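You operate a simulated robot arm through the tools that you are given. There is no shell and no other tool.

The job below is to be done with a simulated robot arm. You get a single attempt, and the scene is never put back.

JOB
Paint over the scuffed patch on the silver-rimmed lid with black paint.
Fine: stand the brush back in its pot and shut the tin. Set down upright: paint brush. Where these are worked on the way, their far stop is far enough and under half their travel is too little: lid of the silver tin. A coat counts when it lies all over at full strength: go over it till it gets no stronger.

Only the result counts: the job must be done as asked and must still hold three seconds after the hand-in. Knocking over, shifting, dropping, spilling or breaking anything else fails it. Lids that push on must go on centred and level and be pressed home; caps that screw on are set level and turned clockwise until they are tight.

ROBOT AND FRAMES
A 6-joint arm with a three-finger gripper, fixed in place. Base frame: the origin is on the floor under the middle of its stand, x ahead of it, y to its left, z up; the work surface is at about z = 88. Readings come in cm, rad, newtons and seconds.
It reaches about 121.3 cm from its shoulder. Its first joint turns from -2.897 to 2.897 rad. Payload 4.89 kg.
Tool frame: the origin (TCP) lies between the finger pads and is the grasp point; the fingertips stand 3 cm ahead of it; z points along the fingers, y is the line along which they close. The gripper opens to 16.4 cm; its body begins 12.5 cm behind the TCP.
Orientation is told as [roll, pitch, yaw] about the base's x, y, z axes, in that order, counted from this pose: with the fingers straight down and closing along the base's y, the tool's x points along the base's -x, its y along +y and its z along -z.

CONTROLS
- The arm moves only by the tool move_arm. Its argument "deltas" is text: rows parted by semicolons, each of 6 numbers parted by spaces: the shift along the tool's x, y, z in mm, then the turn, a rotation vector about the tool's x, y, z in degrees. In form: tx ty tz ax ay az; .... A call has 1 to 20 rows; each row shifts and turns the commanded pose from where the row before left it, along the tool's axes as they then stand. "jaw" is the opening, from 0 (shut) to 1 (fully open), set as the call begins (left out, the last holds). Rows are played at 5 a second. More than 5 cm and 0.15 rad between two rows, or a gripper value outside its range, and nothing of the call is played. A pose out of reach is approached as far as the arm can. The call stops where the force on the tool passes 90 N (or 10 N more than at its start, if that is more) or the arm is blocked; 0.2 s more then pass. The fingers move at their own pace (about 10.8 cm/s each) and stop on an object; they squeeze with about 30 N. The grip force told is the motor's: it shows also when the fingers shut on nothing. Time passes only in rows, and 0.2 s behind the last, so rows that do not move let the fingers close. It gives the time, the measured TCP pose, the force on the tool (base axes), the opening and the grip force at its end, in the units of the frame above (readings bear some noise), with the torque about the TCP (base axes, N m) and any sound that the robot's microphone picked up, and new pictures: "show" is both (left out), scene, wrist or none.
- Cameras (640 x 400 px; columns grow to the right, rows downward): "scene" is fixed at [5.05, -50, 155.52]; the picture's right is [0.33, -0.95, 0.00], its down [-0.49, -0.17, -0.85] and it looks along [0.81, 0.28, -0.52] (base axes); focal length 334 px, centre (320, 200). "wrist" rides on the gripper at [7.6, -0.2, -15.2] in the tool frame; the picture's right is [0.02, 1.00, 0.00], its down [-0.88, 0.02, -0.47] and it looks along [-0.47, 0.01, 0.88] (tool axes); focal length 247 px, centre (320, 200). There is no depth. A picture from a camera that has moved, and an enlarged one, comes with that camera's place and axes in the base frame and with its lens.
- raise_lower(by): moves the trunk up (or, below 0, down) by that many cm; the arm rides with it, the base frame stays. It gives what a move gives, with no picture.
- inspect(camera, box): a new picture of the part [left, top, right, bottom] of that camera's present view, enlarged. No time passes.
- hand_in(): hands the job in; it is judged then, once.

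Places have to be worked out from the pictures, the camera data and where the tool is seen. Open the gripper and draw the arm clear of the work before you hand the job in, unless the task says otherwise.

The tools are called after ">>>" by a JSON object that holds its "fn" and its "kwargs". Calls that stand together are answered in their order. move_arm: Moves the arm, as the interface text tells. Its arguments: {"type":"object","properties":{"deltas":{"type":"string"},"jaw":{"type":"number"},"show":{"type":"string","enum":["both","scene","wrist","none"]}},"required":["deltas"]} The other tools are called the same way: raise_lower (by) moves the trunk up or down; inspect (camera, box) takes an enlarged picture of a part of a camera's view; hand_in () hands the job in.

At the start:

```text
time: 0.0
position: [53.55, -33.23, 129.2]
orientation: [0.0, 0.0, -0.002]
wrist_force: [1.0, -0.3, -0.6]
torque: [0.0, 0.02, 0.02]
opening: 16.39
finger_force: 0.1
trunk travel left (down, up): [-17.5, 21.5]
```

scene: 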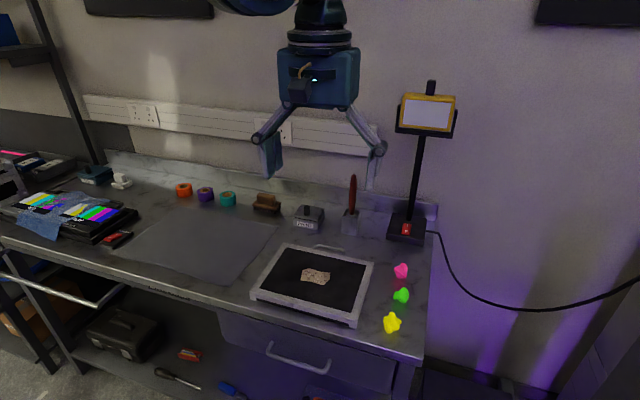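
wrist: 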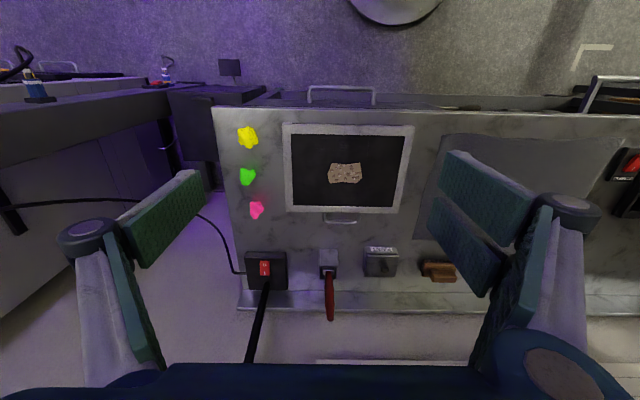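

The pictures show a black lid with a silver rim and a scuffed patch, a brush standing in a pot, and a small silver tin. I'll enlarge these parts before moving anything.

>>> {"fn": "inspect", "kwargs": {"camera": "scene", "box": [240, 160, 440, 285]}}

>>> {"fn": "inspect", "kwargs": {"camera": "wrist", "box": [220, 200, 480, 340]}}

>>> {"fn": "inspect", "kwargs": {"camera": "scene", "box": [280, 165, 380, 240]}}

>>> {"fn": "inspect", "kwargs": {"camera": "wrist", "box": [260, 100, 440, 230]}}

```text
3.20 times, centred on (340, 222) of scene
camera zoom: at [5.05, -50.0, 155.52], right [0.33, -0.95, 0.0], down [-0.49, -0.17, -0.85], along [0.81, 0.28, -0.52], focal length 1068 px, centre (256, 128)
```

zoom: 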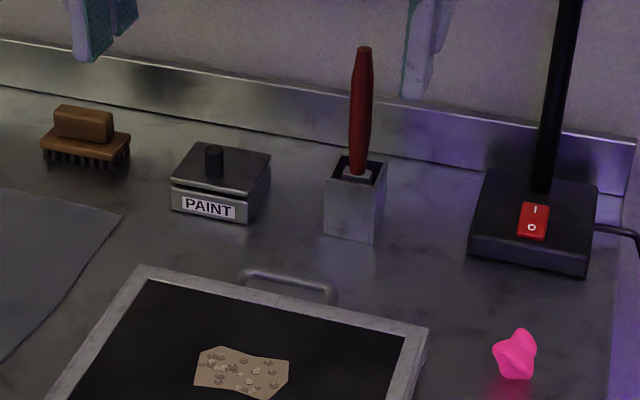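

```text
2.46 times, centred on (350, 270) of wrist
camera zoom: at [45.86, -33.32, 144.45], right [-0.02, 1.0, 0.0], down [0.88, 0.02, 0.47], along [0.47, 0.01, -0.88], focal length 608 px, centre (246, 28)
```

zoom: 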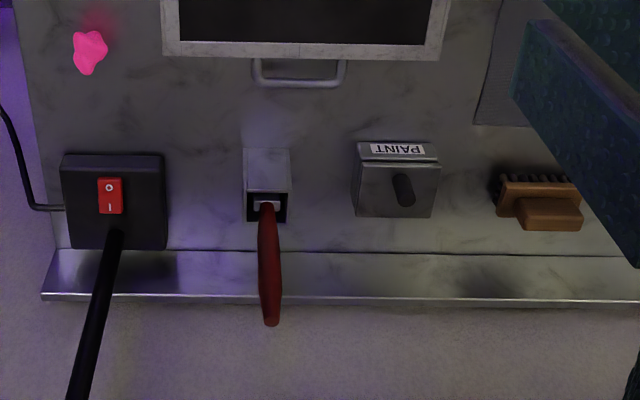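

```text
5.33 times, centred on (330, 202) of scene
camera zoom: at [5.05, -50.0, 155.52], right [0.33, -0.95, 0.0], down [-0.49, -0.17, -0.85], along [0.81, 0.28, -0.52], focal length 1781 px, centre (267, 187)
```

zoom: 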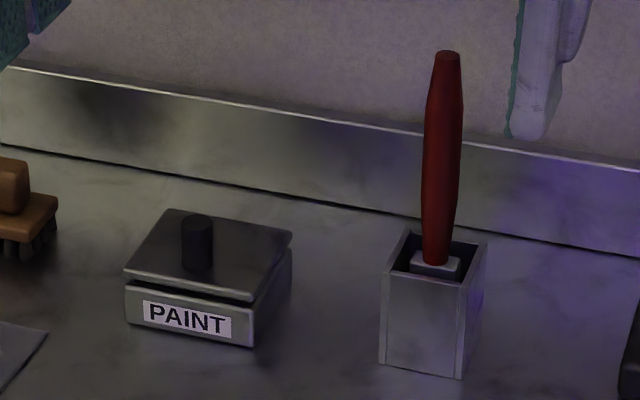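

```text
3.08 times, centred on (350, 165) of wrist
camera zoom: at [45.86, -33.32, 144.45], right [-0.02, 1.0, 0.0], down [0.88, 0.02, 0.47], along [0.47, 0.01, -0.88], focal length 760 px, centre (228, 308)
```

zoom: 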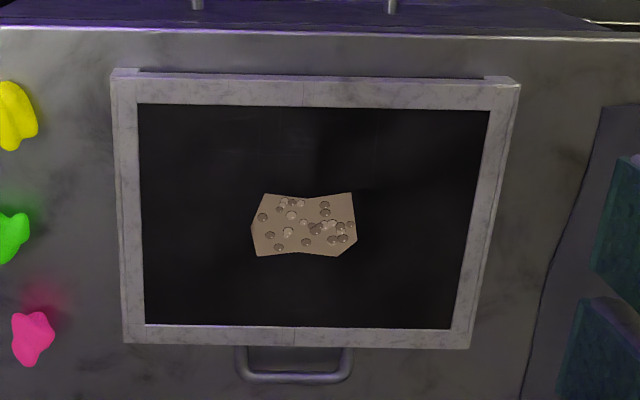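

From the two views I place the brush pot at about (94.7, -30, 88–95), the top of the brush handle at z≈109, and the tin at about (92, -15.5). I'll move the hand closer, still well above everything, to see how the tin's lid works and measure more exactly.

>>> {"fn": "move_arm", "kwargs": {"deltas": "-35 10 10 0 0 0; -35 10 10 0 0 0; -35 10 10 0 0 0; -35 10 10 0 0 0; -35 20 10 0 0 0; -35 20 10 0 0 0; -35 20 10 0 0 0; -20 20 0 0 0 0; 0 0 0 0 0 0", "jaw": 1}}

```text
time: 2.0
position: [80.18, -21.18, 122.3]
orientation: [-0.001, 0.0, 0.0]
wrist_force: [1.1, 0.1, -0.5]
torque: [-0.06, 0.15, -0.02]
opening: 16.38
finger_force: 0.1
trunk travel left (down, up): [-17.5, 21.5]
camera wrist: at [72.45, -21.31, 137.57], right [-0.02, 1.0, 0.0], down [0.88, 0.02, 0.47], along [0.47, 0.01, -0.88], focal length 247 px, centre (320, 200)
```

scene: 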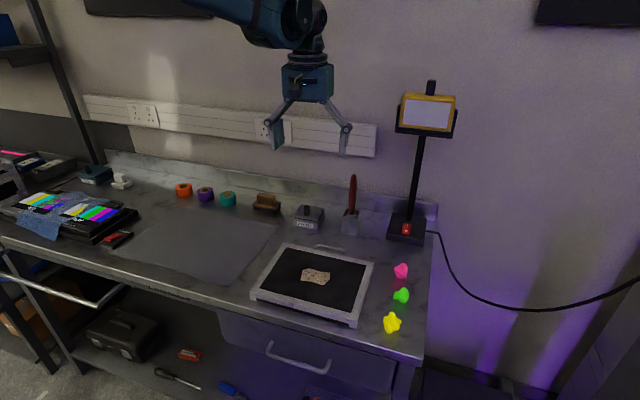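
wrist: 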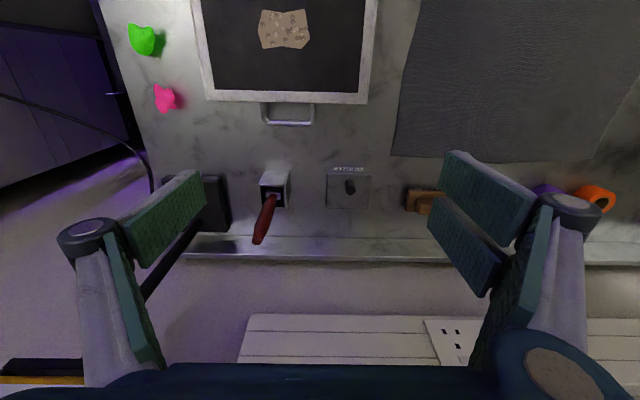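

>>> {"fn": "inspect", "kwargs": {"camera": "wrist", "box": [240, 150, 400, 250]}}

>>> {"fn": "inspect", "kwargs": {"camera": "wrist", "box": [310, 155, 390, 220]}}

>>> {"fn": "inspect", "kwargs": {"camera": "wrist", "box": [185, 0, 385, 125]}}

>>> {"fn": "inspect", "kwargs": {"camera": "scene", "box": [285, 195, 335, 235]}}

```text
4.00 times, centred on (320, 200) of wrist
camera zoom: at [72.45, -21.31, 137.57], right [-0.02, 1.0, 0.0], down [0.88, 0.02, 0.47], along [0.47, 0.01, -0.88], focal length 988 px, centre (320, 200)
```

zoom: 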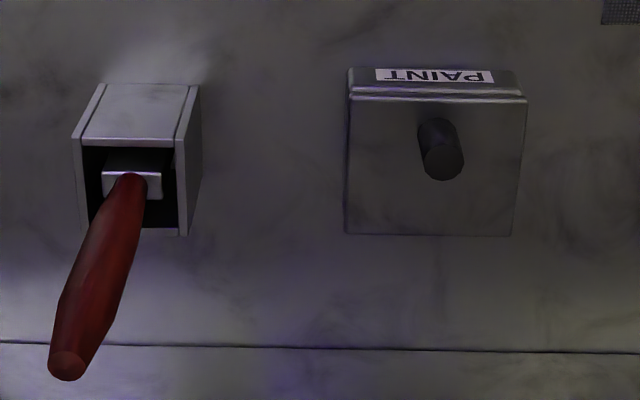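

```text
6.15 times, centred on (350, 188) of wrist
camera zoom: at [72.45, -21.31, 137.57], right [-0.02, 1.0, 0.0], down [0.88, 0.02, 0.47], along [0.47, 0.01, -0.88], focal length 1520 px, centre (135, 277)
```

zoom: 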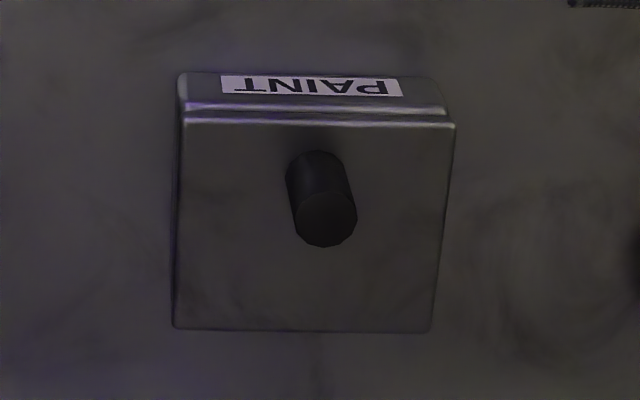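

```text
3.20 times, centred on (285, 62) of wrist
camera zoom: at [72.45, -21.31, 137.57], right [-0.02, 1.0, 0.0], down [0.88, 0.02, 0.47], along [0.47, 0.01, -0.88], focal length 790 px, centre (432, 640)
```

zoom: 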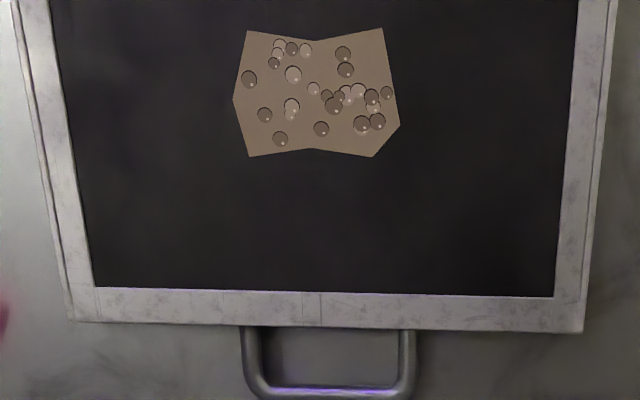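

```text
10.00 times, centred on (310, 215) of scene
camera zoom: at [5.05, -50.0, 155.52], right [0.33, -0.95, 0.0], down [-0.49, -0.17, -0.85], along [0.81, 0.28, -0.52], focal length 3339 px, centre (420, 50)
```

zoom: 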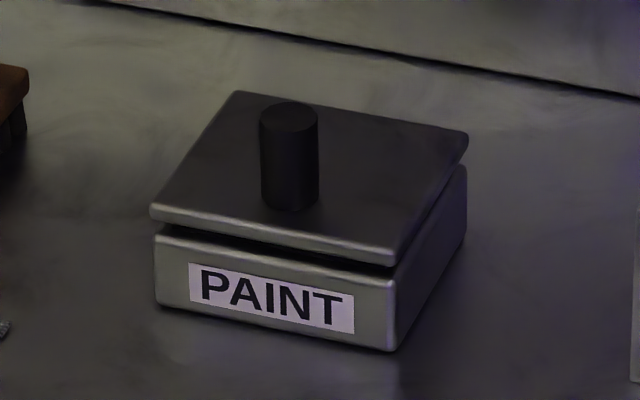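

The knob sits nearer the front of the tin's lid, which suggests a hinge at the back; I'll test that gently. First I'll enlarge the patch and the finger shapes to fix the patch's place and height.

>>> {"fn": "inspect", "kwargs": {"camera": "scene", "box": [245, 235, 385, 325]}}

>>> {"fn": "inspect", "kwargs": {"camera": "scene", "box": [240, 60, 380, 160]}}

>>> {"fn": "inspect", "kwargs": {"camera": "scene", "box": [330, 165, 390, 245]}}

```text
4.44 times, centred on (315, 280) of scene
camera zoom: at [5.05, -50.0, 155.52], right [0.33, -0.95, 0.0], down [-0.49, -0.17, -0.85], along [0.81, 0.28, -0.52], focal length 1484 px, centre (342, -156)
```

zoom: 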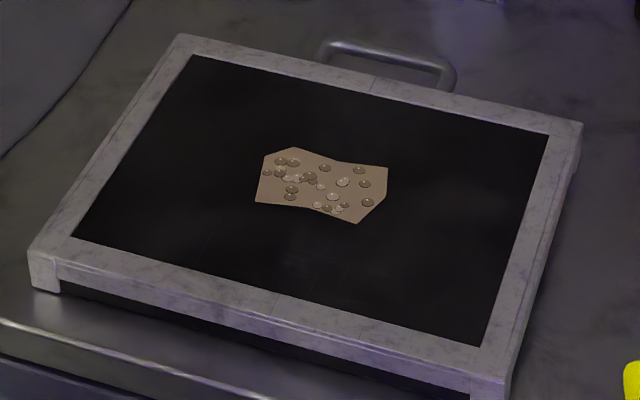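

```text
4.00 times, centred on (310, 110) of scene
camera zoom: at [5.05, -50.0, 155.52], right [0.33, -0.95, 0.0], down [-0.49, -0.17, -0.85], along [0.81, 0.28, -0.52], focal length 1336 px, centre (360, 560)
```

zoom: 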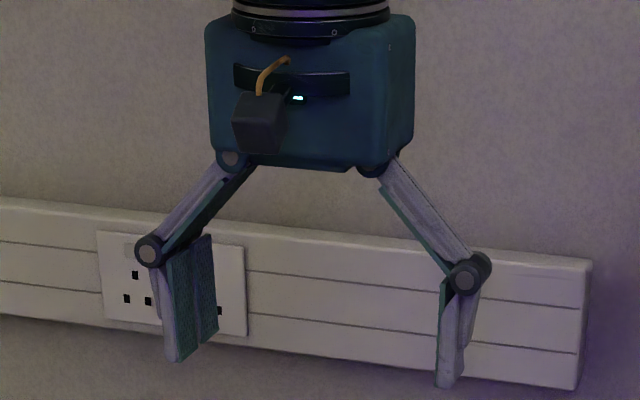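

```text
5.00 times, centred on (360, 205) of scene
camera zoom: at [5.05, -50.0, 155.52], right [0.33, -0.95, 0.0], down [-0.49, -0.17, -0.85], along [0.81, 0.28, -0.52], focal length 1670 px, centre (120, 175)
```

zoom: 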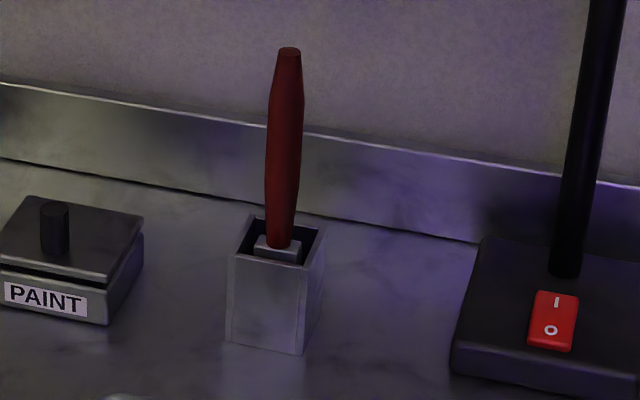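

The patch lies at z≈91.5, about x 64.7–70, y −31.1 to −23. The tin's knob is at about (92.6, −15.1), with the lid top at z≈92.4 and the knob top at ≈95.9. I'll narrow the fingers and come down above the knob.

>>> {"fn": "move_arm", "kwargs": {"deltas": "-21 10 25 0 0 0; -21 10 25 0 0 0; -21 10 25 0 0 0; -21 10 25 0 0 0; -20 10.5 30 0 0 0; -20 10.5 30 0 0 0; 0 0 0 0 0 0", "jaw": 0.36}}

```text
time: 3.6
position: [92.61, -15.15, 106.15]
orientation: [-0.001, 0.001, 0.001]
wrist_force: [0.1, 0.0, -1.1]
torque: [-0.01, 0.1, 0.01]
opening: 5.89
finger_force: 0.1
trunk travel left (down, up): [-17.5, 21.5]
camera wrist: at [84.81, -15.16, 121.44], right [-0.02, 1.0, 0.0], down [0.88, 0.02, 0.47], along [0.47, 0.01, -0.88], focal length 247 px, centre (320, 200)
```

scene: 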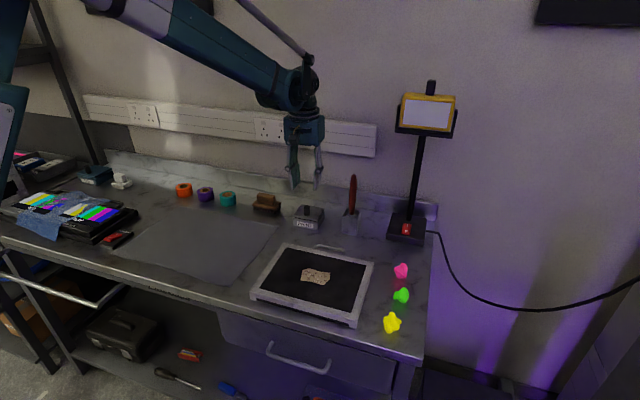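
wrist: 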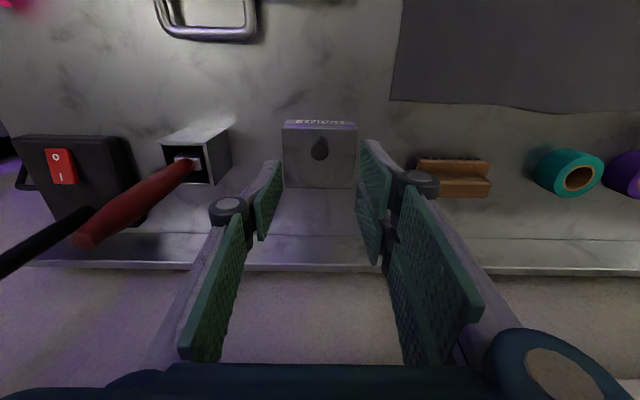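

The hand is above the knob. I'll enlarge the tin to refine where the knob is.

>>> {"fn": "inspect", "kwargs": {"camera": "wrist", "box": [260, 110, 380, 200]}}

>>> {"fn": "inspect", "kwargs": {"camera": "scene", "box": [270, 100, 350, 240]}}

```text
4.44 times, centred on (320, 155) of wrist
camera zoom: at [84.81, -15.16, 121.44], right [-0.02, 1.0, 0.0], down [0.88, 0.02, 0.47], along [0.47, 0.01, -0.88], focal length 1098 px, centre (320, 400)
```

zoom: 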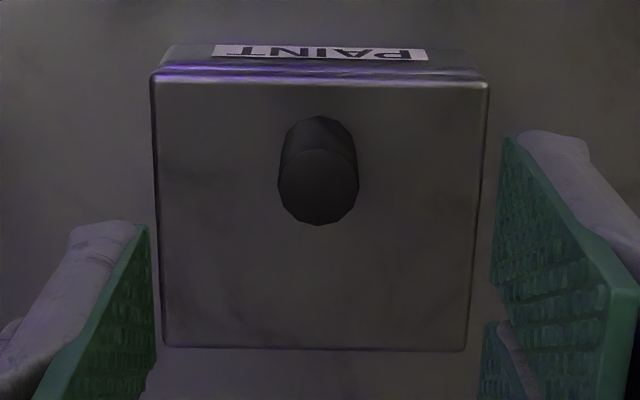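

```text
2.86 times, centred on (310, 170) of scene
camera zoom: at [5.05, -50.0, 155.52], right [0.33, -0.95, 0.0], down [-0.49, -0.17, -0.85], along [0.81, 0.28, -0.52], focal length 954 px, centre (349, 286)
```

zoom: 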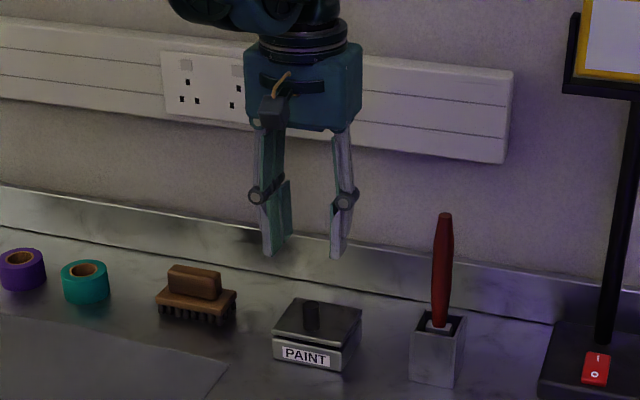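

The knob sits at (92.7, −15.05). I'll come down to TCP z≈97 so the fingertips straddle its upper 2 cm without touching the lid.

>>> {"fn": "move_arm", "kwargs": {"deltas": "-1 1 30 0 0 0; 0 0 30 0 0 0; 0 0 20 0 0 0; 0 0 11 0 0 0; 0 0 0 0 0 0"}}

```text
time: 4.8
position: [92.63, -14.92, 97.1]
orientation: [0.0, 0.0, -0.001]
wrist_force: [0.2, 0.8, -0.6]
torque: [0.01, 0.02, 0.02]
opening: 5.89
finger_force: 0.0
trunk travel left (down, up): [-17.5, 21.5]
camera wrist: at [84.81, -15.02, 112.34], right [-0.02, 1.0, 0.0], down [0.88, 0.02, 0.47], along [0.47, 0.01, -0.88], focal length 247 px, centre (320, 200)
```

scene: 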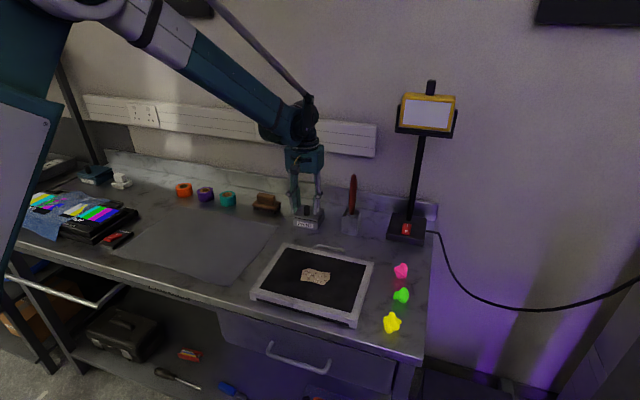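
wrist: 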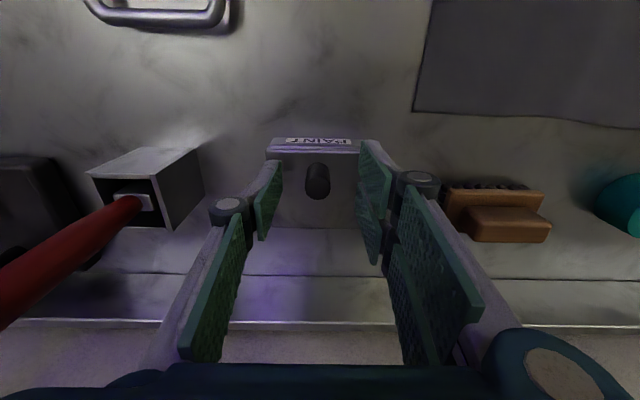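

The fingertips stand either side of the knob. I'll close on it and let the grip settle.

>>> {"fn": "move_arm", "kwargs": {"deltas": "0 0 0 0 0 0; 0 0 0 0 0 0; 0 0 0 0 0 0; 0 0 0 0 0 0", "jaw": 0}}

```text
time: 5.8
position: [92.6, -15.09, 97.11]
orientation: [0.0, 0.002, -0.002]
wrist_force: [-1.1, -21.3, -3.0]
torque: [-0.58, 0.24, -0.11]
opening: 1.91
finger_force: 45.2
trunk travel left (down, up): [-17.5, 21.5]
camera wrist: at [84.8, -15.17, 112.34], right [-0.02, 1.0, 0.0], down [0.88, 0.02, 0.47], along [0.47, 0.01, -0.88], focal length 247 px, centre (320, 200)
```

scene: 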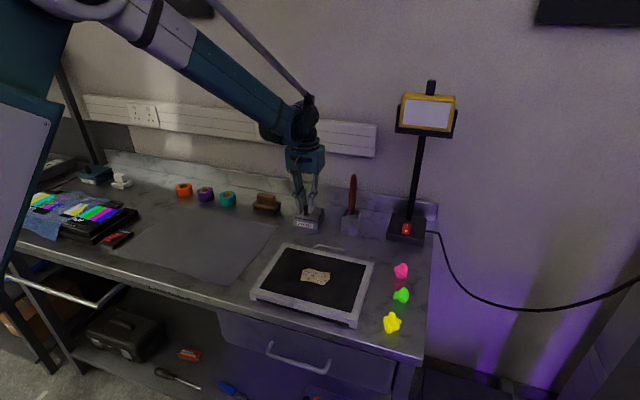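
wrist: 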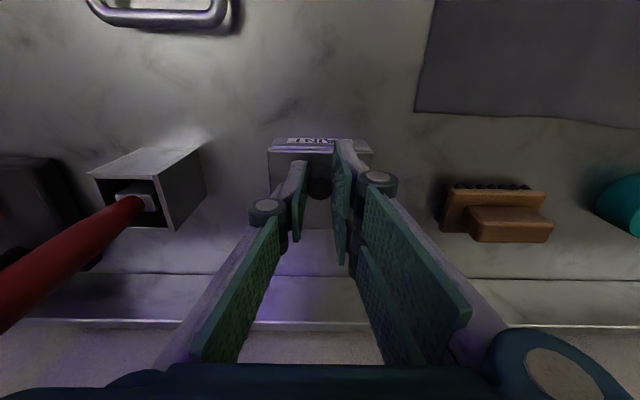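

The knob is held (opening 1.91 cm) with about 21 N sideways load, so I'm a couple of mm off in y. I'll ease that off by moving −y a little, then test with a 4 mm lift.

>>> {"fn": "move_arm", "kwargs": {"deltas": "0 -1 0 0 0 0; 0 -0.7 0 0 0 0; 0 0 0 0 0 0", "show": "none"}}

>>> {"fn": "move_arm", "kwargs": {"deltas": "0 0 -2 0 0 0; 0 0 -2 0 0 0; 0 0 0 0 0 0"}}

>>> {"fn": "inspect", "kwargs": {"camera": "scene", "box": [280, 185, 340, 240]}}

```text
time: 6.6
position: [92.48, -15.01, 97.15]
orientation: [0.0, 0.0, -0.002]
wrist_force: [-13.4, -4.4, -1.3]
torque: [-0.08, 0.69, 0.02]
opening: 1.89
finger_force: 45.4
trunk travel left (down, up): [-17.5, 21.5]
```

```text
time: 7.4
position: [92.8, -14.99, 97.36]
orientation: [0.001, 0.001, -0.001]
wrist_force: [3.3, 8.9, -17.3]
torque: [0.29, 0.84, 0.04]
opening: 1.9
finger_force: 44.9
trunk travel left (down, up): [-17.5, 21.5]
camera wrist: at [85.0, -15.21, 112.65], right [-0.02, 1.0, 0.0], down [0.88, 0.02, 0.47], along [0.47, 0.01, -0.88], focal length 247 px, centre (320, 200)
```

scene: 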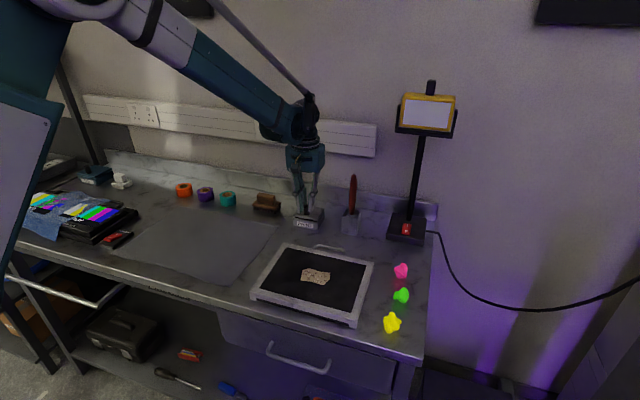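
wrist: 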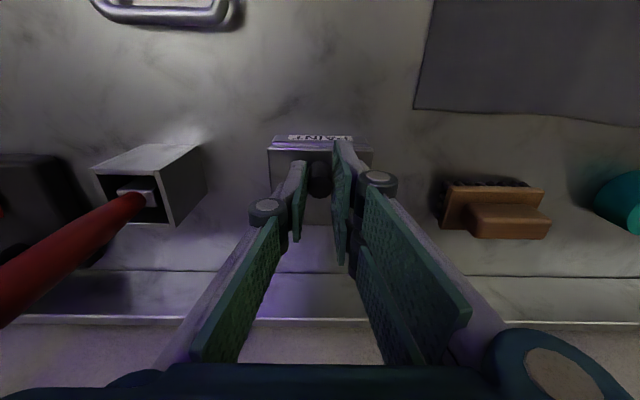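

```text
7.27 times, centred on (310, 212) of scene
camera zoom: at [5.05, -50.0, 155.52], right [0.33, -0.95, 0.0], down [-0.49, -0.17, -0.85], along [0.81, 0.28, -0.52], focal length 2428 px, centre (393, 109)
```

zoom: 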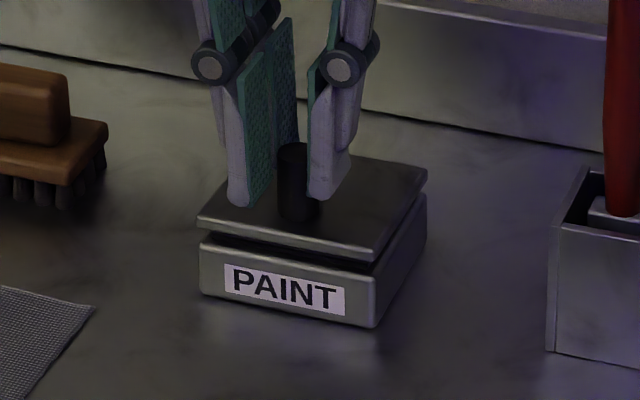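

The readings fit a back hinge: a 17 N pull with 0.84 N·m torque means the force acts about 5 cm behind the knob (hinge near x≈98, z≈92.3). I'll swing the knob on an arc about that hinge, tilting the tool with it.

>>> {"fn": "move_arm", "kwargs": {"deltas": "-3.5 0 0 0 4 0; -3.5 0 -3.8 0 4 0; -3.5 0 -3.8 0 4 0; 0 0 0 0 0 0"}}

>>> {"fn": "inspect", "kwargs": {"camera": "scene", "box": [280, 185, 340, 240]}}

```text
time: 8.4
position: [93.87, -15.04, 98.17]
orientation: [0.0, 0.21, 0.001]
wrist_force: [16.7, 22.5, 7.3]
torque: [0.36, -1.45, -0.1]
opening: 1.91
finger_force: 45.5
trunk travel left (down, up): [-17.5, 21.5]
camera wrist: at [89.39, -15.21, 114.68], right [-0.02, 1.0, 0.0], down [0.96, 0.02, 0.28], along [0.28, 0.01, -0.96], focal length 247 px, centre (320, 200)
```

scene: 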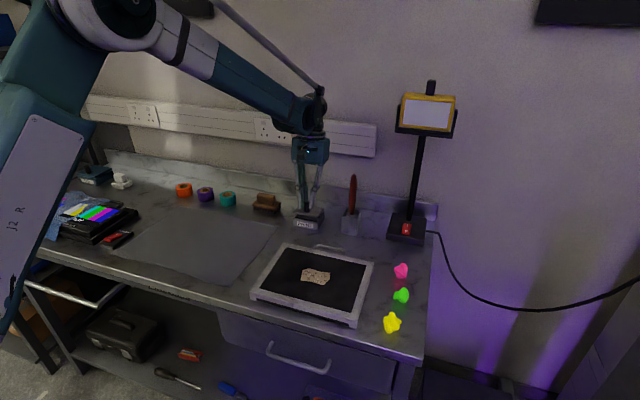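
wrist: 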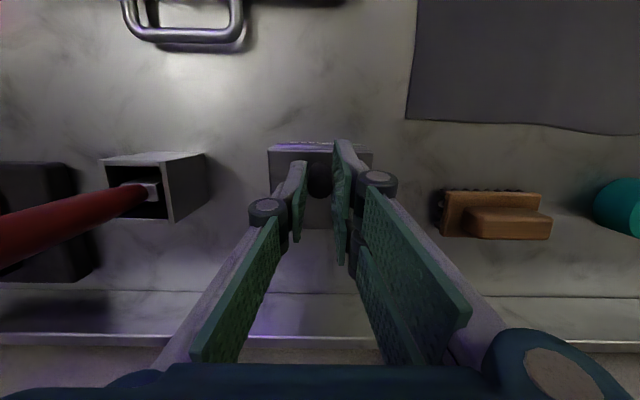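

```text
7.27 times, centred on (310, 212) of scene
camera zoom: at [5.05, -50.0, 155.52], right [0.33, -0.95, 0.0], down [-0.49, -0.17, -0.85], along [0.81, 0.28, -0.52], focal length 2428 px, centre (393, 109)
```

zoom: 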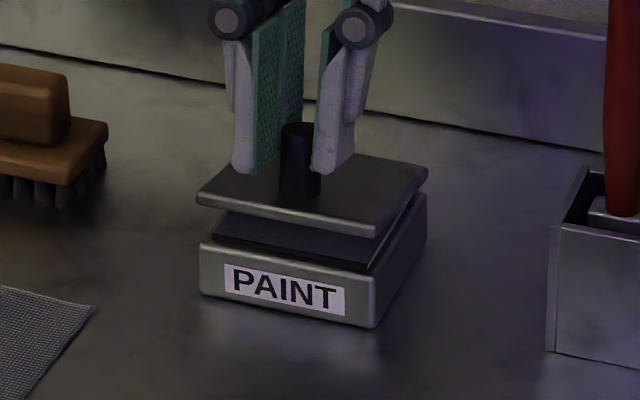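

The tin is fixed and its lid is now rising on a back hinge. The torque says the tool is tilted ahead of the lid, so I'll go on along the arc without more tilt and let the knob pivot in the pads.

>>> {"fn": "move_arm", "kwargs": {"deltas": "-3.5 0.7 -3.8 0 0 0; -3.5 0.7 -3.8 0 0 0; 0 0 0 0 0 0", "show": "none"}}

>>> {"fn": "inspect", "kwargs": {"camera": "scene", "box": [280, 185, 340, 240]}}

```text
time: 9.2
position: [94.68, -15.03, 98.79]
orientation: [-0.003, 0.208, -0.001]
wrist_force: [-17.3, 9.8, -7.1]
torque: [0.21, 1.48, -0.03]
opening: 1.82
finger_force: 45.1
trunk travel left (down, up): [-17.5, 21.5]
```

```text
7.27 times, centred on (310, 212) of scene
camera zoom: at [5.05, -50.0, 155.52], right [0.33, -0.95, 0.0], down [-0.49, -0.17, -0.85], along [0.81, 0.28, -0.52], focal length 2428 px, centre (393, 109)
```

zoom: 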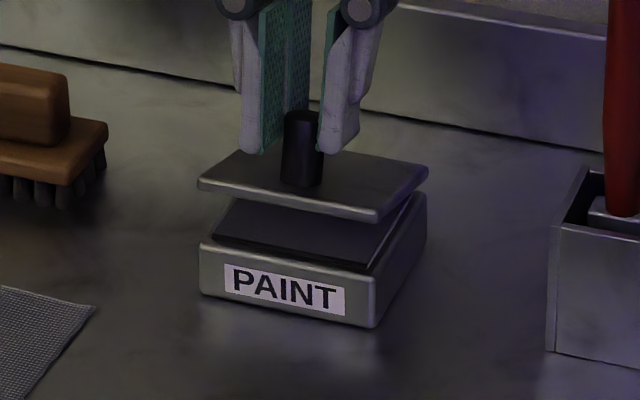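

The lid is at roughly 20° and the knob is pivoting in the pads, but the fingertips will foul the lid beyond about 50°. I'll open the fingers here, at this low angle, to see whether the lid stays put or falls shut.

>>> {"fn": "move_arm", "kwargs": {"deltas": "0 0 0 0 0 0; 0 0 0 0 0 0; 0 0 0 0 0 0", "jaw": 0.36}}

>>> {"fn": "inspect", "kwargs": {"camera": "scene", "box": [280, 185, 340, 240]}}

```text
time: 10.0
position: [94.63, -15.1, 98.68]
orientation: [0.0, 0.209, 0.0]
wrist_force: [0.1, 0.9, 0.0]
torque: [0.0, -0.01, 0.0]
opening: 5.87
finger_force: 0.1
trunk travel left (down, up): [-17.5, 21.5]
camera wrist: at [90.22, -15.21, 115.29], right [-0.02, 1.0, 0.0], down [0.96, 0.02, 0.28], along [0.28, 0.01, -0.96], focal length 247 px, centre (320, 200)
```

scene: 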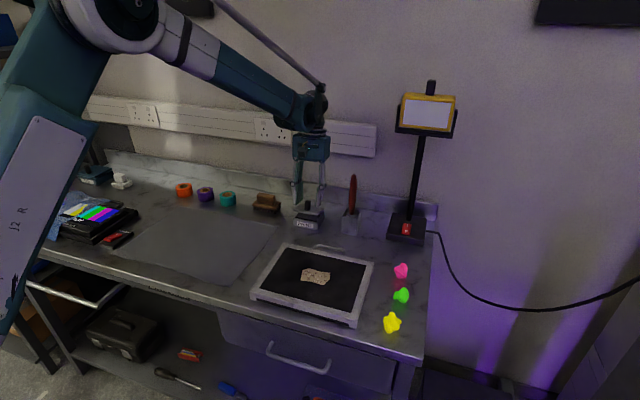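
wrist: 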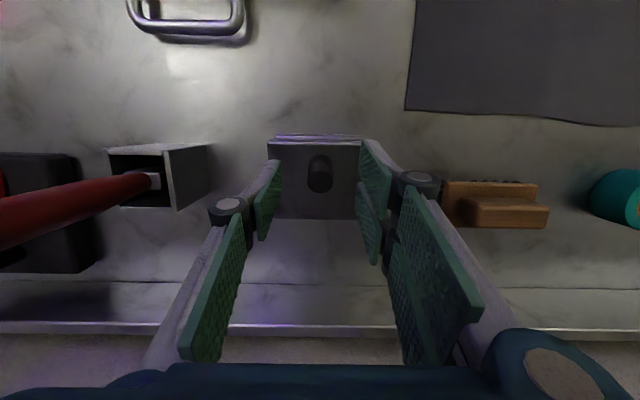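

```text
7.27 times, centred on (310, 212) of scene
camera zoom: at [5.05, -50.0, 155.52], right [0.33, -0.95, 0.0], down [-0.49, -0.17, -0.85], along [0.81, 0.28, -0.52], focal length 2428 px, centre (393, 109)
```

zoom: 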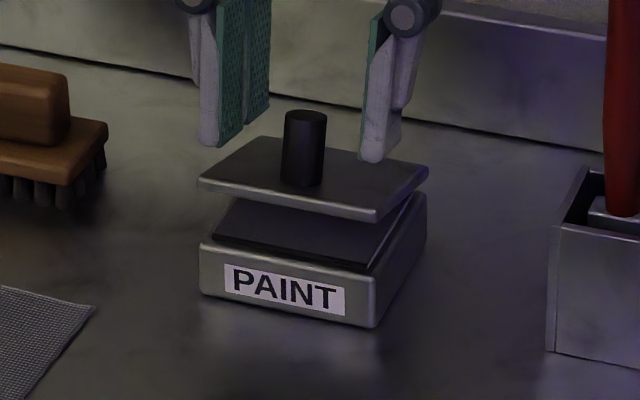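

The lid holds its angle by itself, so it can be pushed the rest of the way from below. I'll draw the fingers up off the knob, close them, and tilt the tool about −25° in front of the tin, ready to lift the lid's front lip.

>>> {"fn": "move_arm", "kwargs": {"deltas": "0 0 -40 0 0 0; 0 0 -40 0 0 0; 0 0 0 0 0 0", "show": "none"}}

>>> {"fn": "move_arm", "kwargs": {"deltas": "22 0 4.7 0 -7.4 0; 22.4 0 1.8 0 -7.4 0; 22.5 0 -1.1 0 -7.4 0; 22.1 0 -4 0 -7.4 0; 21.4 0 -6.8 0 -7.4 0; 0 0 0 0 0 0", "jaw": 0}}

>>> {"fn": "inspect", "kwargs": {"camera": "scene", "box": [260, 130, 360, 240]}}

```text
time: 10.8
position: [95.98, -15.05, 106.84]
orientation: [0.0, 0.208, 0.0]
wrist_force: [-0.6, 0.4, 0.0]
torque: [0.0, -0.1, 0.02]
opening: 5.92
finger_force: 0.1
trunk travel left (down, up): [-17.5, 21.5]
```

```text
time: 12.2
position: [84.79, -14.96, 106.57]
orientation: [-0.001, -0.44, -0.001]
wrist_force: [0.4, 0.2, 0.9]
torque: [-0.01, -0.06, -0.01]
opening: 0.02
finger_force: 30.0
trunk travel left (down, up): [-17.5, 21.5]
camera wrist: at [71.27, -15.12, 117.2], right [-0.02, 1.0, -0.01], down [0.6, 0.02, 0.8], along [0.8, 0.01, -0.6], focal length 247 px, centre (320, 200)
```

scene: 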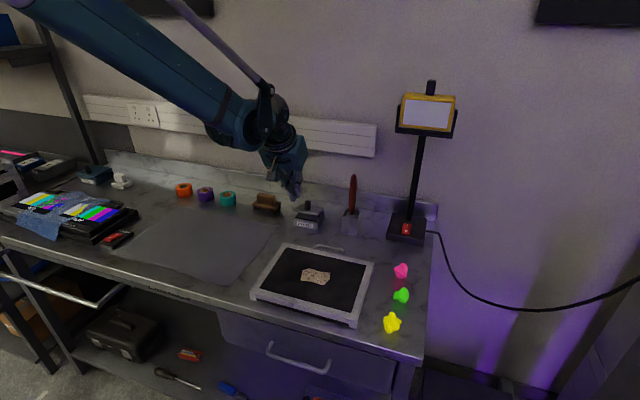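
wrist: 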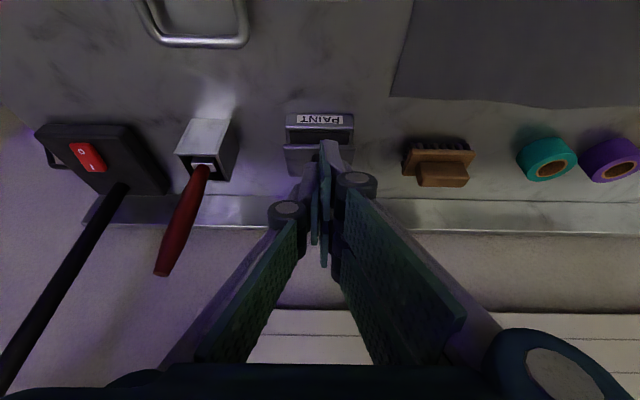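

```text
3.64 times, centred on (310, 185) of scene
camera zoom: at [5.05, -50.0, 155.52], right [0.33, -0.95, 0.0], down [-0.49, -0.17, -0.85], along [0.81, 0.28, -0.52], focal length 1214 px, centre (356, 254)
```

zoom: 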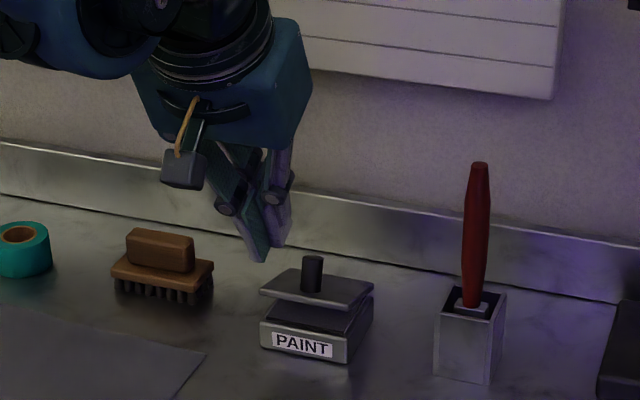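

The fingers are closed and tilted in front of the tin. I'll enlarge the wrist view to fix the raised lip before going in under it.

>>> {"fn": "inspect", "kwargs": {"camera": "wrist", "box": [270, 100, 370, 190]}}

>>> {"fn": "inspect", "kwargs": {"camera": "scene", "box": [285, 190, 335, 235]}}

```text
4.44 times, centred on (320, 145) of wrist
camera zoom: at [71.27, -15.12, 117.2], right [-0.02, 1.0, -0.01], down [0.6, 0.02, 0.8], along [0.8, 0.01, -0.6], focal length 1098 px, centre (320, 444)
```

zoom: 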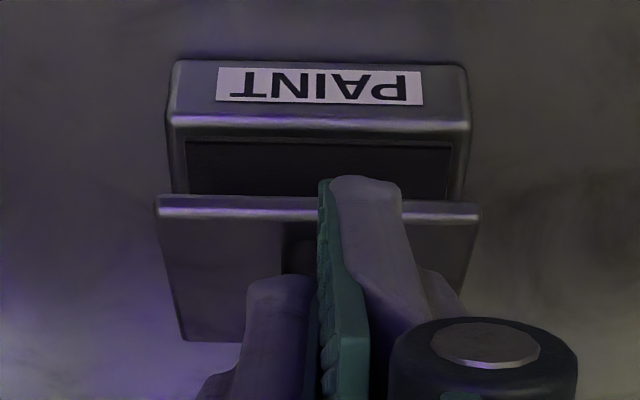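

```text
8.89 times, centred on (310, 212) of scene
camera zoom: at [5.05, -50.0, 155.52], right [0.33, -0.95, 0.0], down [-0.49, -0.17, -0.85], along [0.81, 0.28, -0.52], focal length 2968 px, centre (409, 89)
```

zoom: 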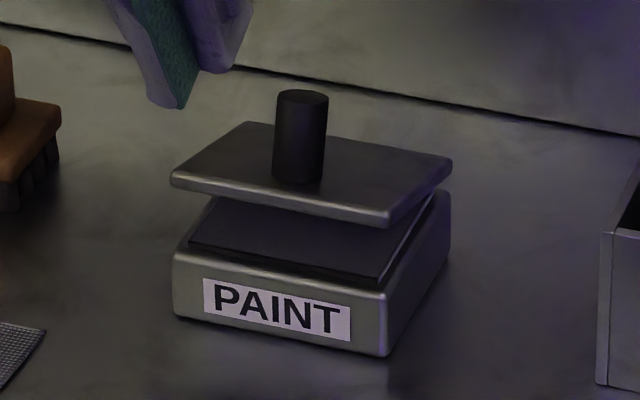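

The lip's underside is at about (91.3, z 94.05) and the tin rim at z≈91.7. I'll lower the closed tips so their front corner stands at about (89.8, z 92.8), just ahead of that gap.

>>> {"fn": "move_arm", "kwargs": {"deltas": "12 0 29 0 0 0; 12 0 29 0 0 0; 12 0 29 0 0 0; 6 0 14.5 0 0 0; 6 0 14.5 0 0 0; 0 0 0 0 0 0"}}

>>> {"fn": "inspect", "kwargs": {"camera": "scene", "box": [270, 175, 340, 240]}}

>>> {"fn": "inspect", "kwargs": {"camera": "wrist", "box": [270, 100, 370, 190]}}

```text
time: 13.6
position: [85.76, -14.91, 93.93]
orientation: [0.0, -0.435, -0.002]
wrist_force: [-0.3, -0.5, 0.6]
torque: [-0.01, -0.01, 0.01]
opening: 0.0
finger_force: 30.0
trunk travel left (down, up): [-17.5, 21.5]
camera wrist: at [72.12, -15.09, 104.53], right [-0.02, 1.0, -0.01], down [0.6, 0.02, 0.8], along [0.8, 0.01, -0.6], focal length 247 px, centre (320, 200)
```

scene: 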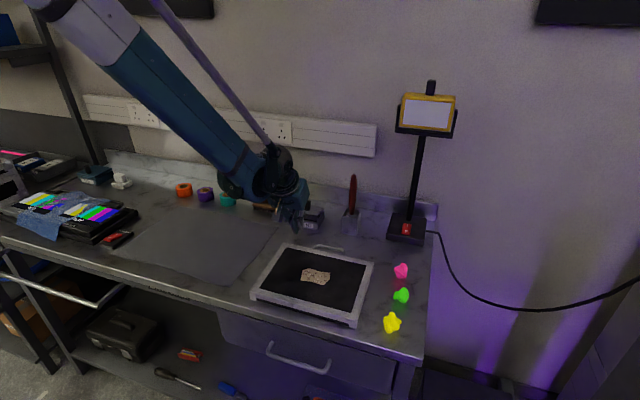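
wrist: 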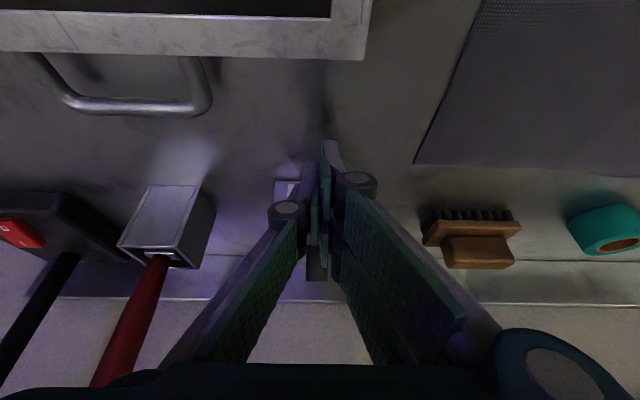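

```text
6.15 times, centred on (305, 208) of scene
camera zoom: at [5.05, -50.0, 155.52], right [0.33, -0.95, 0.0], down [-0.49, -0.17, -0.85], along [0.81, 0.28, -0.52], focal length 2055 px, centre (412, 154)
```

zoom: 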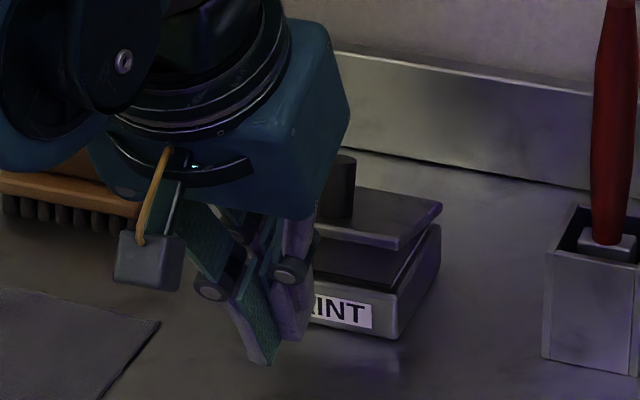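

```text
4.44 times, centred on (320, 145) of wrist
camera zoom: at [72.12, -15.09, 104.53], right [-0.02, 1.0, -0.01], down [0.6, 0.02, 0.8], along [0.8, 0.01, -0.6], focal length 1098 px, centre (320, 444)
```

zoom: 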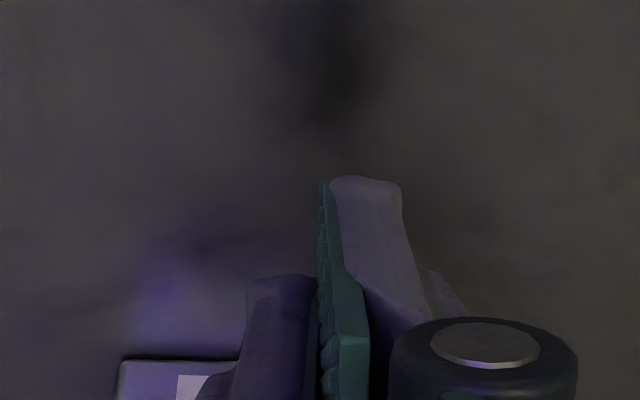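

No contact yet. The front corner should be at about (90.2, z 92.7), so I'll slide in about 2 cm under the lip in small steps and check the force.

>>> {"fn": "move_arm", "kwargs": {"deltas": "-4.9 0 2 0 0 0; -4.9 0 2 0 0 0; 0 0 0 0 0 0", "show": "none"}}

>>> {"fn": "move_arm", "kwargs": {"deltas": "-4.9 0 2 0 0 0; -4.9 0 2 0 0 0; 0 0 0 0 0 0"}}

>>> {"fn": "inspect", "kwargs": {"camera": "scene", "box": [270, 175, 340, 240]}}

```text
time: 14.4
position: [86.71, -14.98, 94.07]
orientation: [0.0, -0.437, -0.001]
wrist_force: [0.1, 0.1, 0.4]
torque: [-0.04, 0.04, 0.02]
opening: 0.0
finger_force: 30.1
trunk travel left (down, up): [-17.5, 21.5]
```

```text
time: 15.2
position: [87.66, -15.0, 94.17]
orientation: [0.001, -0.436, -0.001]
wrist_force: [-0.1, -0.2, -0.4]
torque: [-0.01, -0.01, 0.02]
opening: 0.0
finger_force: 29.5
trunk travel left (down, up): [-17.5, 21.5]
camera wrist: at [74.18, -15.11, 104.75], right [-0.02, 1.0, -0.01], down [0.6, 0.02, 0.8], along [0.8, 0.01, -0.6], focal length 247 px, centre (320, 200)
```

scene: 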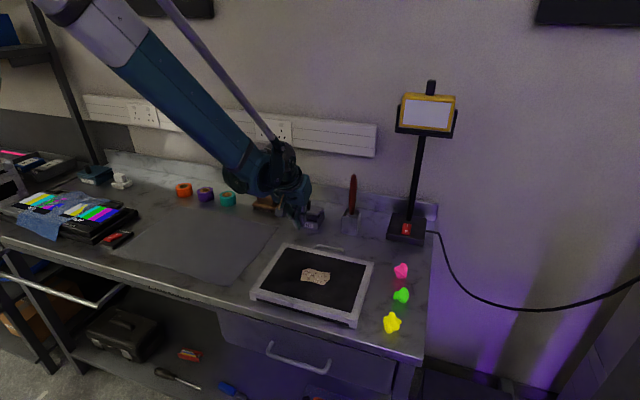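
wrist: 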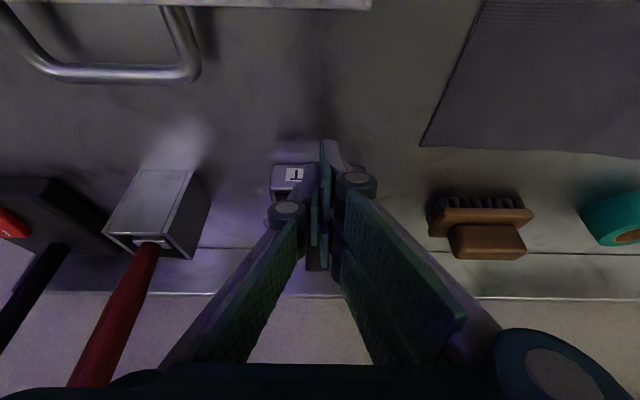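

```text
6.15 times, centred on (305, 208) of scene
camera zoom: at [5.05, -50.0, 155.52], right [0.33, -0.95, 0.0], down [-0.49, -0.17, -0.85], along [0.81, 0.28, -0.52], focal length 2055 px, centre (412, 154)
```

zoom: 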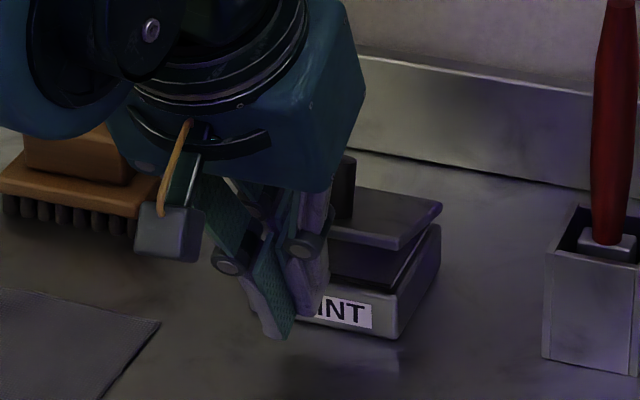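

The tips are under the lip with no contact. Now I'll lift along the lid's arc, the front corner going from (92.1, 92.9) to about (92.9, 94.8), and check.

>>> {"fn": "move_arm", "kwargs": {"deltas": "-3.9 0 -3.35 0 0 0; -3.9 0 -3.35 0 0 0; -3.9 0 -3.35 0 0 0; -3.9 0 -3.35 0 0 0; 0 0 0 0 0 0", "show": "none"}}

>>> {"fn": "inspect", "kwargs": {"camera": "scene", "box": [270, 175, 340, 240]}}

```text
time: 16.4
position: [88.54, -15.08, 96.07]
orientation: [0.0, -0.436, -0.001]
wrist_force: [0.0, -0.9, -0.9]
torque: [0.0, -0.01, 0.0]
opening: 0.02
finger_force: 29.9
trunk travel left (down, up): [-17.5, 21.5]
```

```text
6.15 times, centred on (305, 208) of scene
camera zoom: at [5.05, -50.0, 155.52], right [0.33, -0.95, 0.0], down [-0.49, -0.17, -0.85], along [0.81, 0.28, -0.52], focal length 2055 px, centre (412, 154)
```

zoom: 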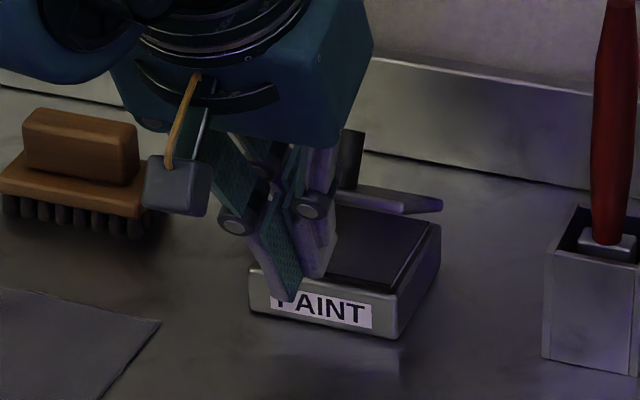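

The lid is following the lift with almost no force. I'll continue along the arc toward 50–60°.

>>> {"fn": "move_arm", "kwargs": {"deltas": "-4.8 0 -2.3 0 0 0; -4.8 0 -2.3 0 0 0; -4.8 0 -2.3 0 0 0; -4.8 0 -2.3 0 0 0; 0 0 0 0 0 0", "show": "none"}}

>>> {"fn": "inspect", "kwargs": {"camera": "scene", "box": [270, 175, 340, 240]}}

```text
time: 17.6
position: [89.94, -14.97, 97.64]
orientation: [-0.001, -0.435, 0.0]
wrist_force: [0.0, -0.2, 0.4]
torque: [0.04, -0.02, 0.02]
opening: 0.0
finger_force: 30.1
trunk travel left (down, up): [-17.5, 21.5]
```

```text
6.15 times, centred on (305, 208) of scene
camera zoom: at [5.05, -50.0, 155.52], right [0.33, -0.95, 0.0], down [-0.49, -0.17, -0.85], along [0.81, 0.28, -0.52], focal length 2055 px, centre (412, 154)
```

zoom: 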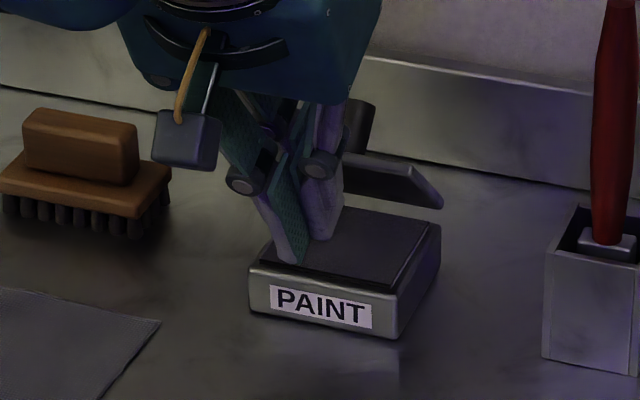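

The lid is near 50°. I'll carry on to about 90°, bringing the tool gradually back towards vertical.

>>> {"fn": "move_arm", "kwargs": {"deltas": "-6.7 0 -1.95 0 2.5 0; -6.6 0 -2.2 0 2.5 0; -6.5 0 -2.5 0 2.5 0; -6.4 0 -2.8 0 2.5 0; -6.8 0 -1 0 2.5 0; -6.7 0 -1.3 0 2.5 0; -6.65 0 -1.6 0 2.5 0; -6.6 0 -1.9 0 2.5 0; 0 0 0 0 0 0"}}

>>> {"fn": "inspect", "kwargs": {"camera": "scene", "box": [270, 165, 340, 235]}}

```text
time: 19.6
position: [94.51, -15.05, 100.56]
orientation: [0.0, -0.087, 0.0]
wrist_force: [0.1, -0.2, -0.5]
torque: [0.01, 0.05, -0.03]
opening: 0.0
finger_force: 29.4
trunk travel left (down, up): [-17.5, 21.5]
camera wrist: at [85.55, -15.18, 115.21], right [-0.02, 1.0, 0.0], down [0.84, 0.02, 0.55], along [0.55, 0.01, -0.84], focal length 247 px, centre (320, 200)
```

scene: 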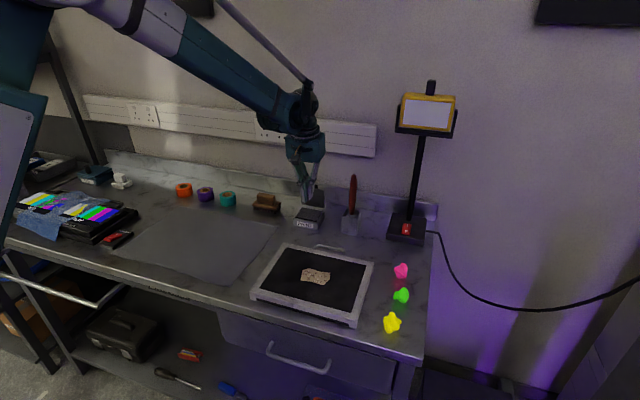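
wrist: 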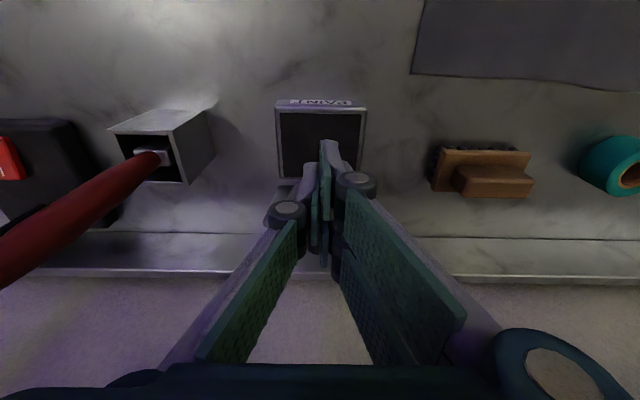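

```text
5.71 times, centred on (305, 200) of scene
camera zoom: at [5.05, -50.0, 155.52], right [0.33, -0.95, 0.0], down [-0.49, -0.17, -0.85], along [0.81, 0.28, -0.52], focal length 1908 px, centre (406, 200)
```

zoom: 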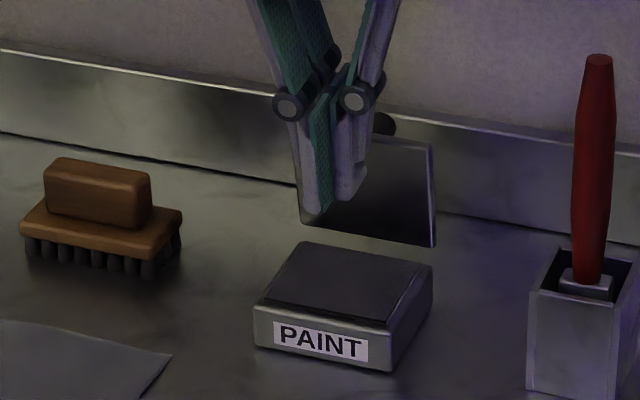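

The lid is close to upright. I'll push on gently in short steps towards its stop, reading the force.

>>> {"fn": "move_arm", "kwargs": {"deltas": "-6 0 -0.5 0 3 0; -6 0 -0.8 0 3 0; 0 0 0 0 0 0", "show": "none"}}

>>> {"fn": "inspect", "kwargs": {"camera": "scene", "box": [270, 165, 340, 235]}}

```text
time: 20.4
position: [95.77, -14.93, 100.83]
orientation: [-0.001, 0.017, -0.002]
wrist_force: [0.0, 0.5, 0.7]
torque: [-0.01, 0.03, -0.03]
opening: 0.0
finger_force: 30.4
trunk travel left (down, up): [-17.5, 21.5]
```

```text
5.71 times, centred on (305, 200) of scene
camera zoom: at [5.05, -50.0, 155.52], right [0.33, -0.95, 0.0], down [-0.49, -0.17, -0.85], along [0.81, 0.28, -0.52], focal length 1908 px, centre (406, 200)
```

zoom: 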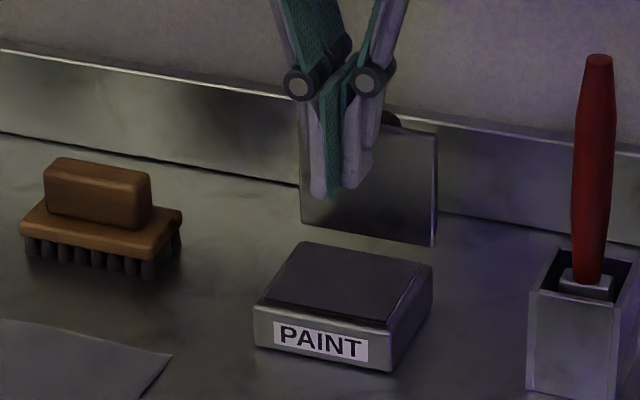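

>>> {"fn": "move_arm", "kwargs": {"deltas": "-5.9 0 -1.1 0 3 0; -5.85 0 -1.4 0 3 0; -5.75 0 -1.7 0 3 0; 0 0 0 0 0 0", "show": "none"}}

>>> {"fn": "inspect", "kwargs": {"camera": "scene", "box": [270, 165, 340, 235]}}

```text
time: 21.4
position: [97.46, -15.03, 101.22]
orientation: [0.0, 0.175, -0.001]
wrist_force: [0.5, -0.7, -0.5]
torque: [0.02, 0.09, -0.02]
opening: 0.0
finger_force: 29.9
trunk travel left (down, up): [-17.5, 21.5]
```

```text
5.71 times, centred on (305, 200) of scene
camera zoom: at [5.05, -50.0, 155.52], right [0.33, -0.95, 0.0], down [-0.49, -0.17, -0.85], along [0.81, 0.28, -0.52], focal length 1908 px, centre (406, 200)
```

zoom: 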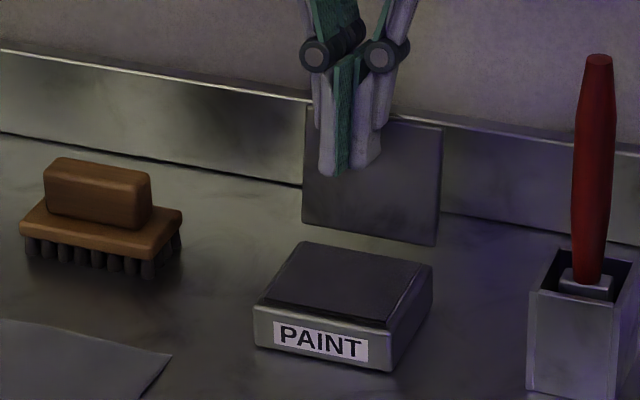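

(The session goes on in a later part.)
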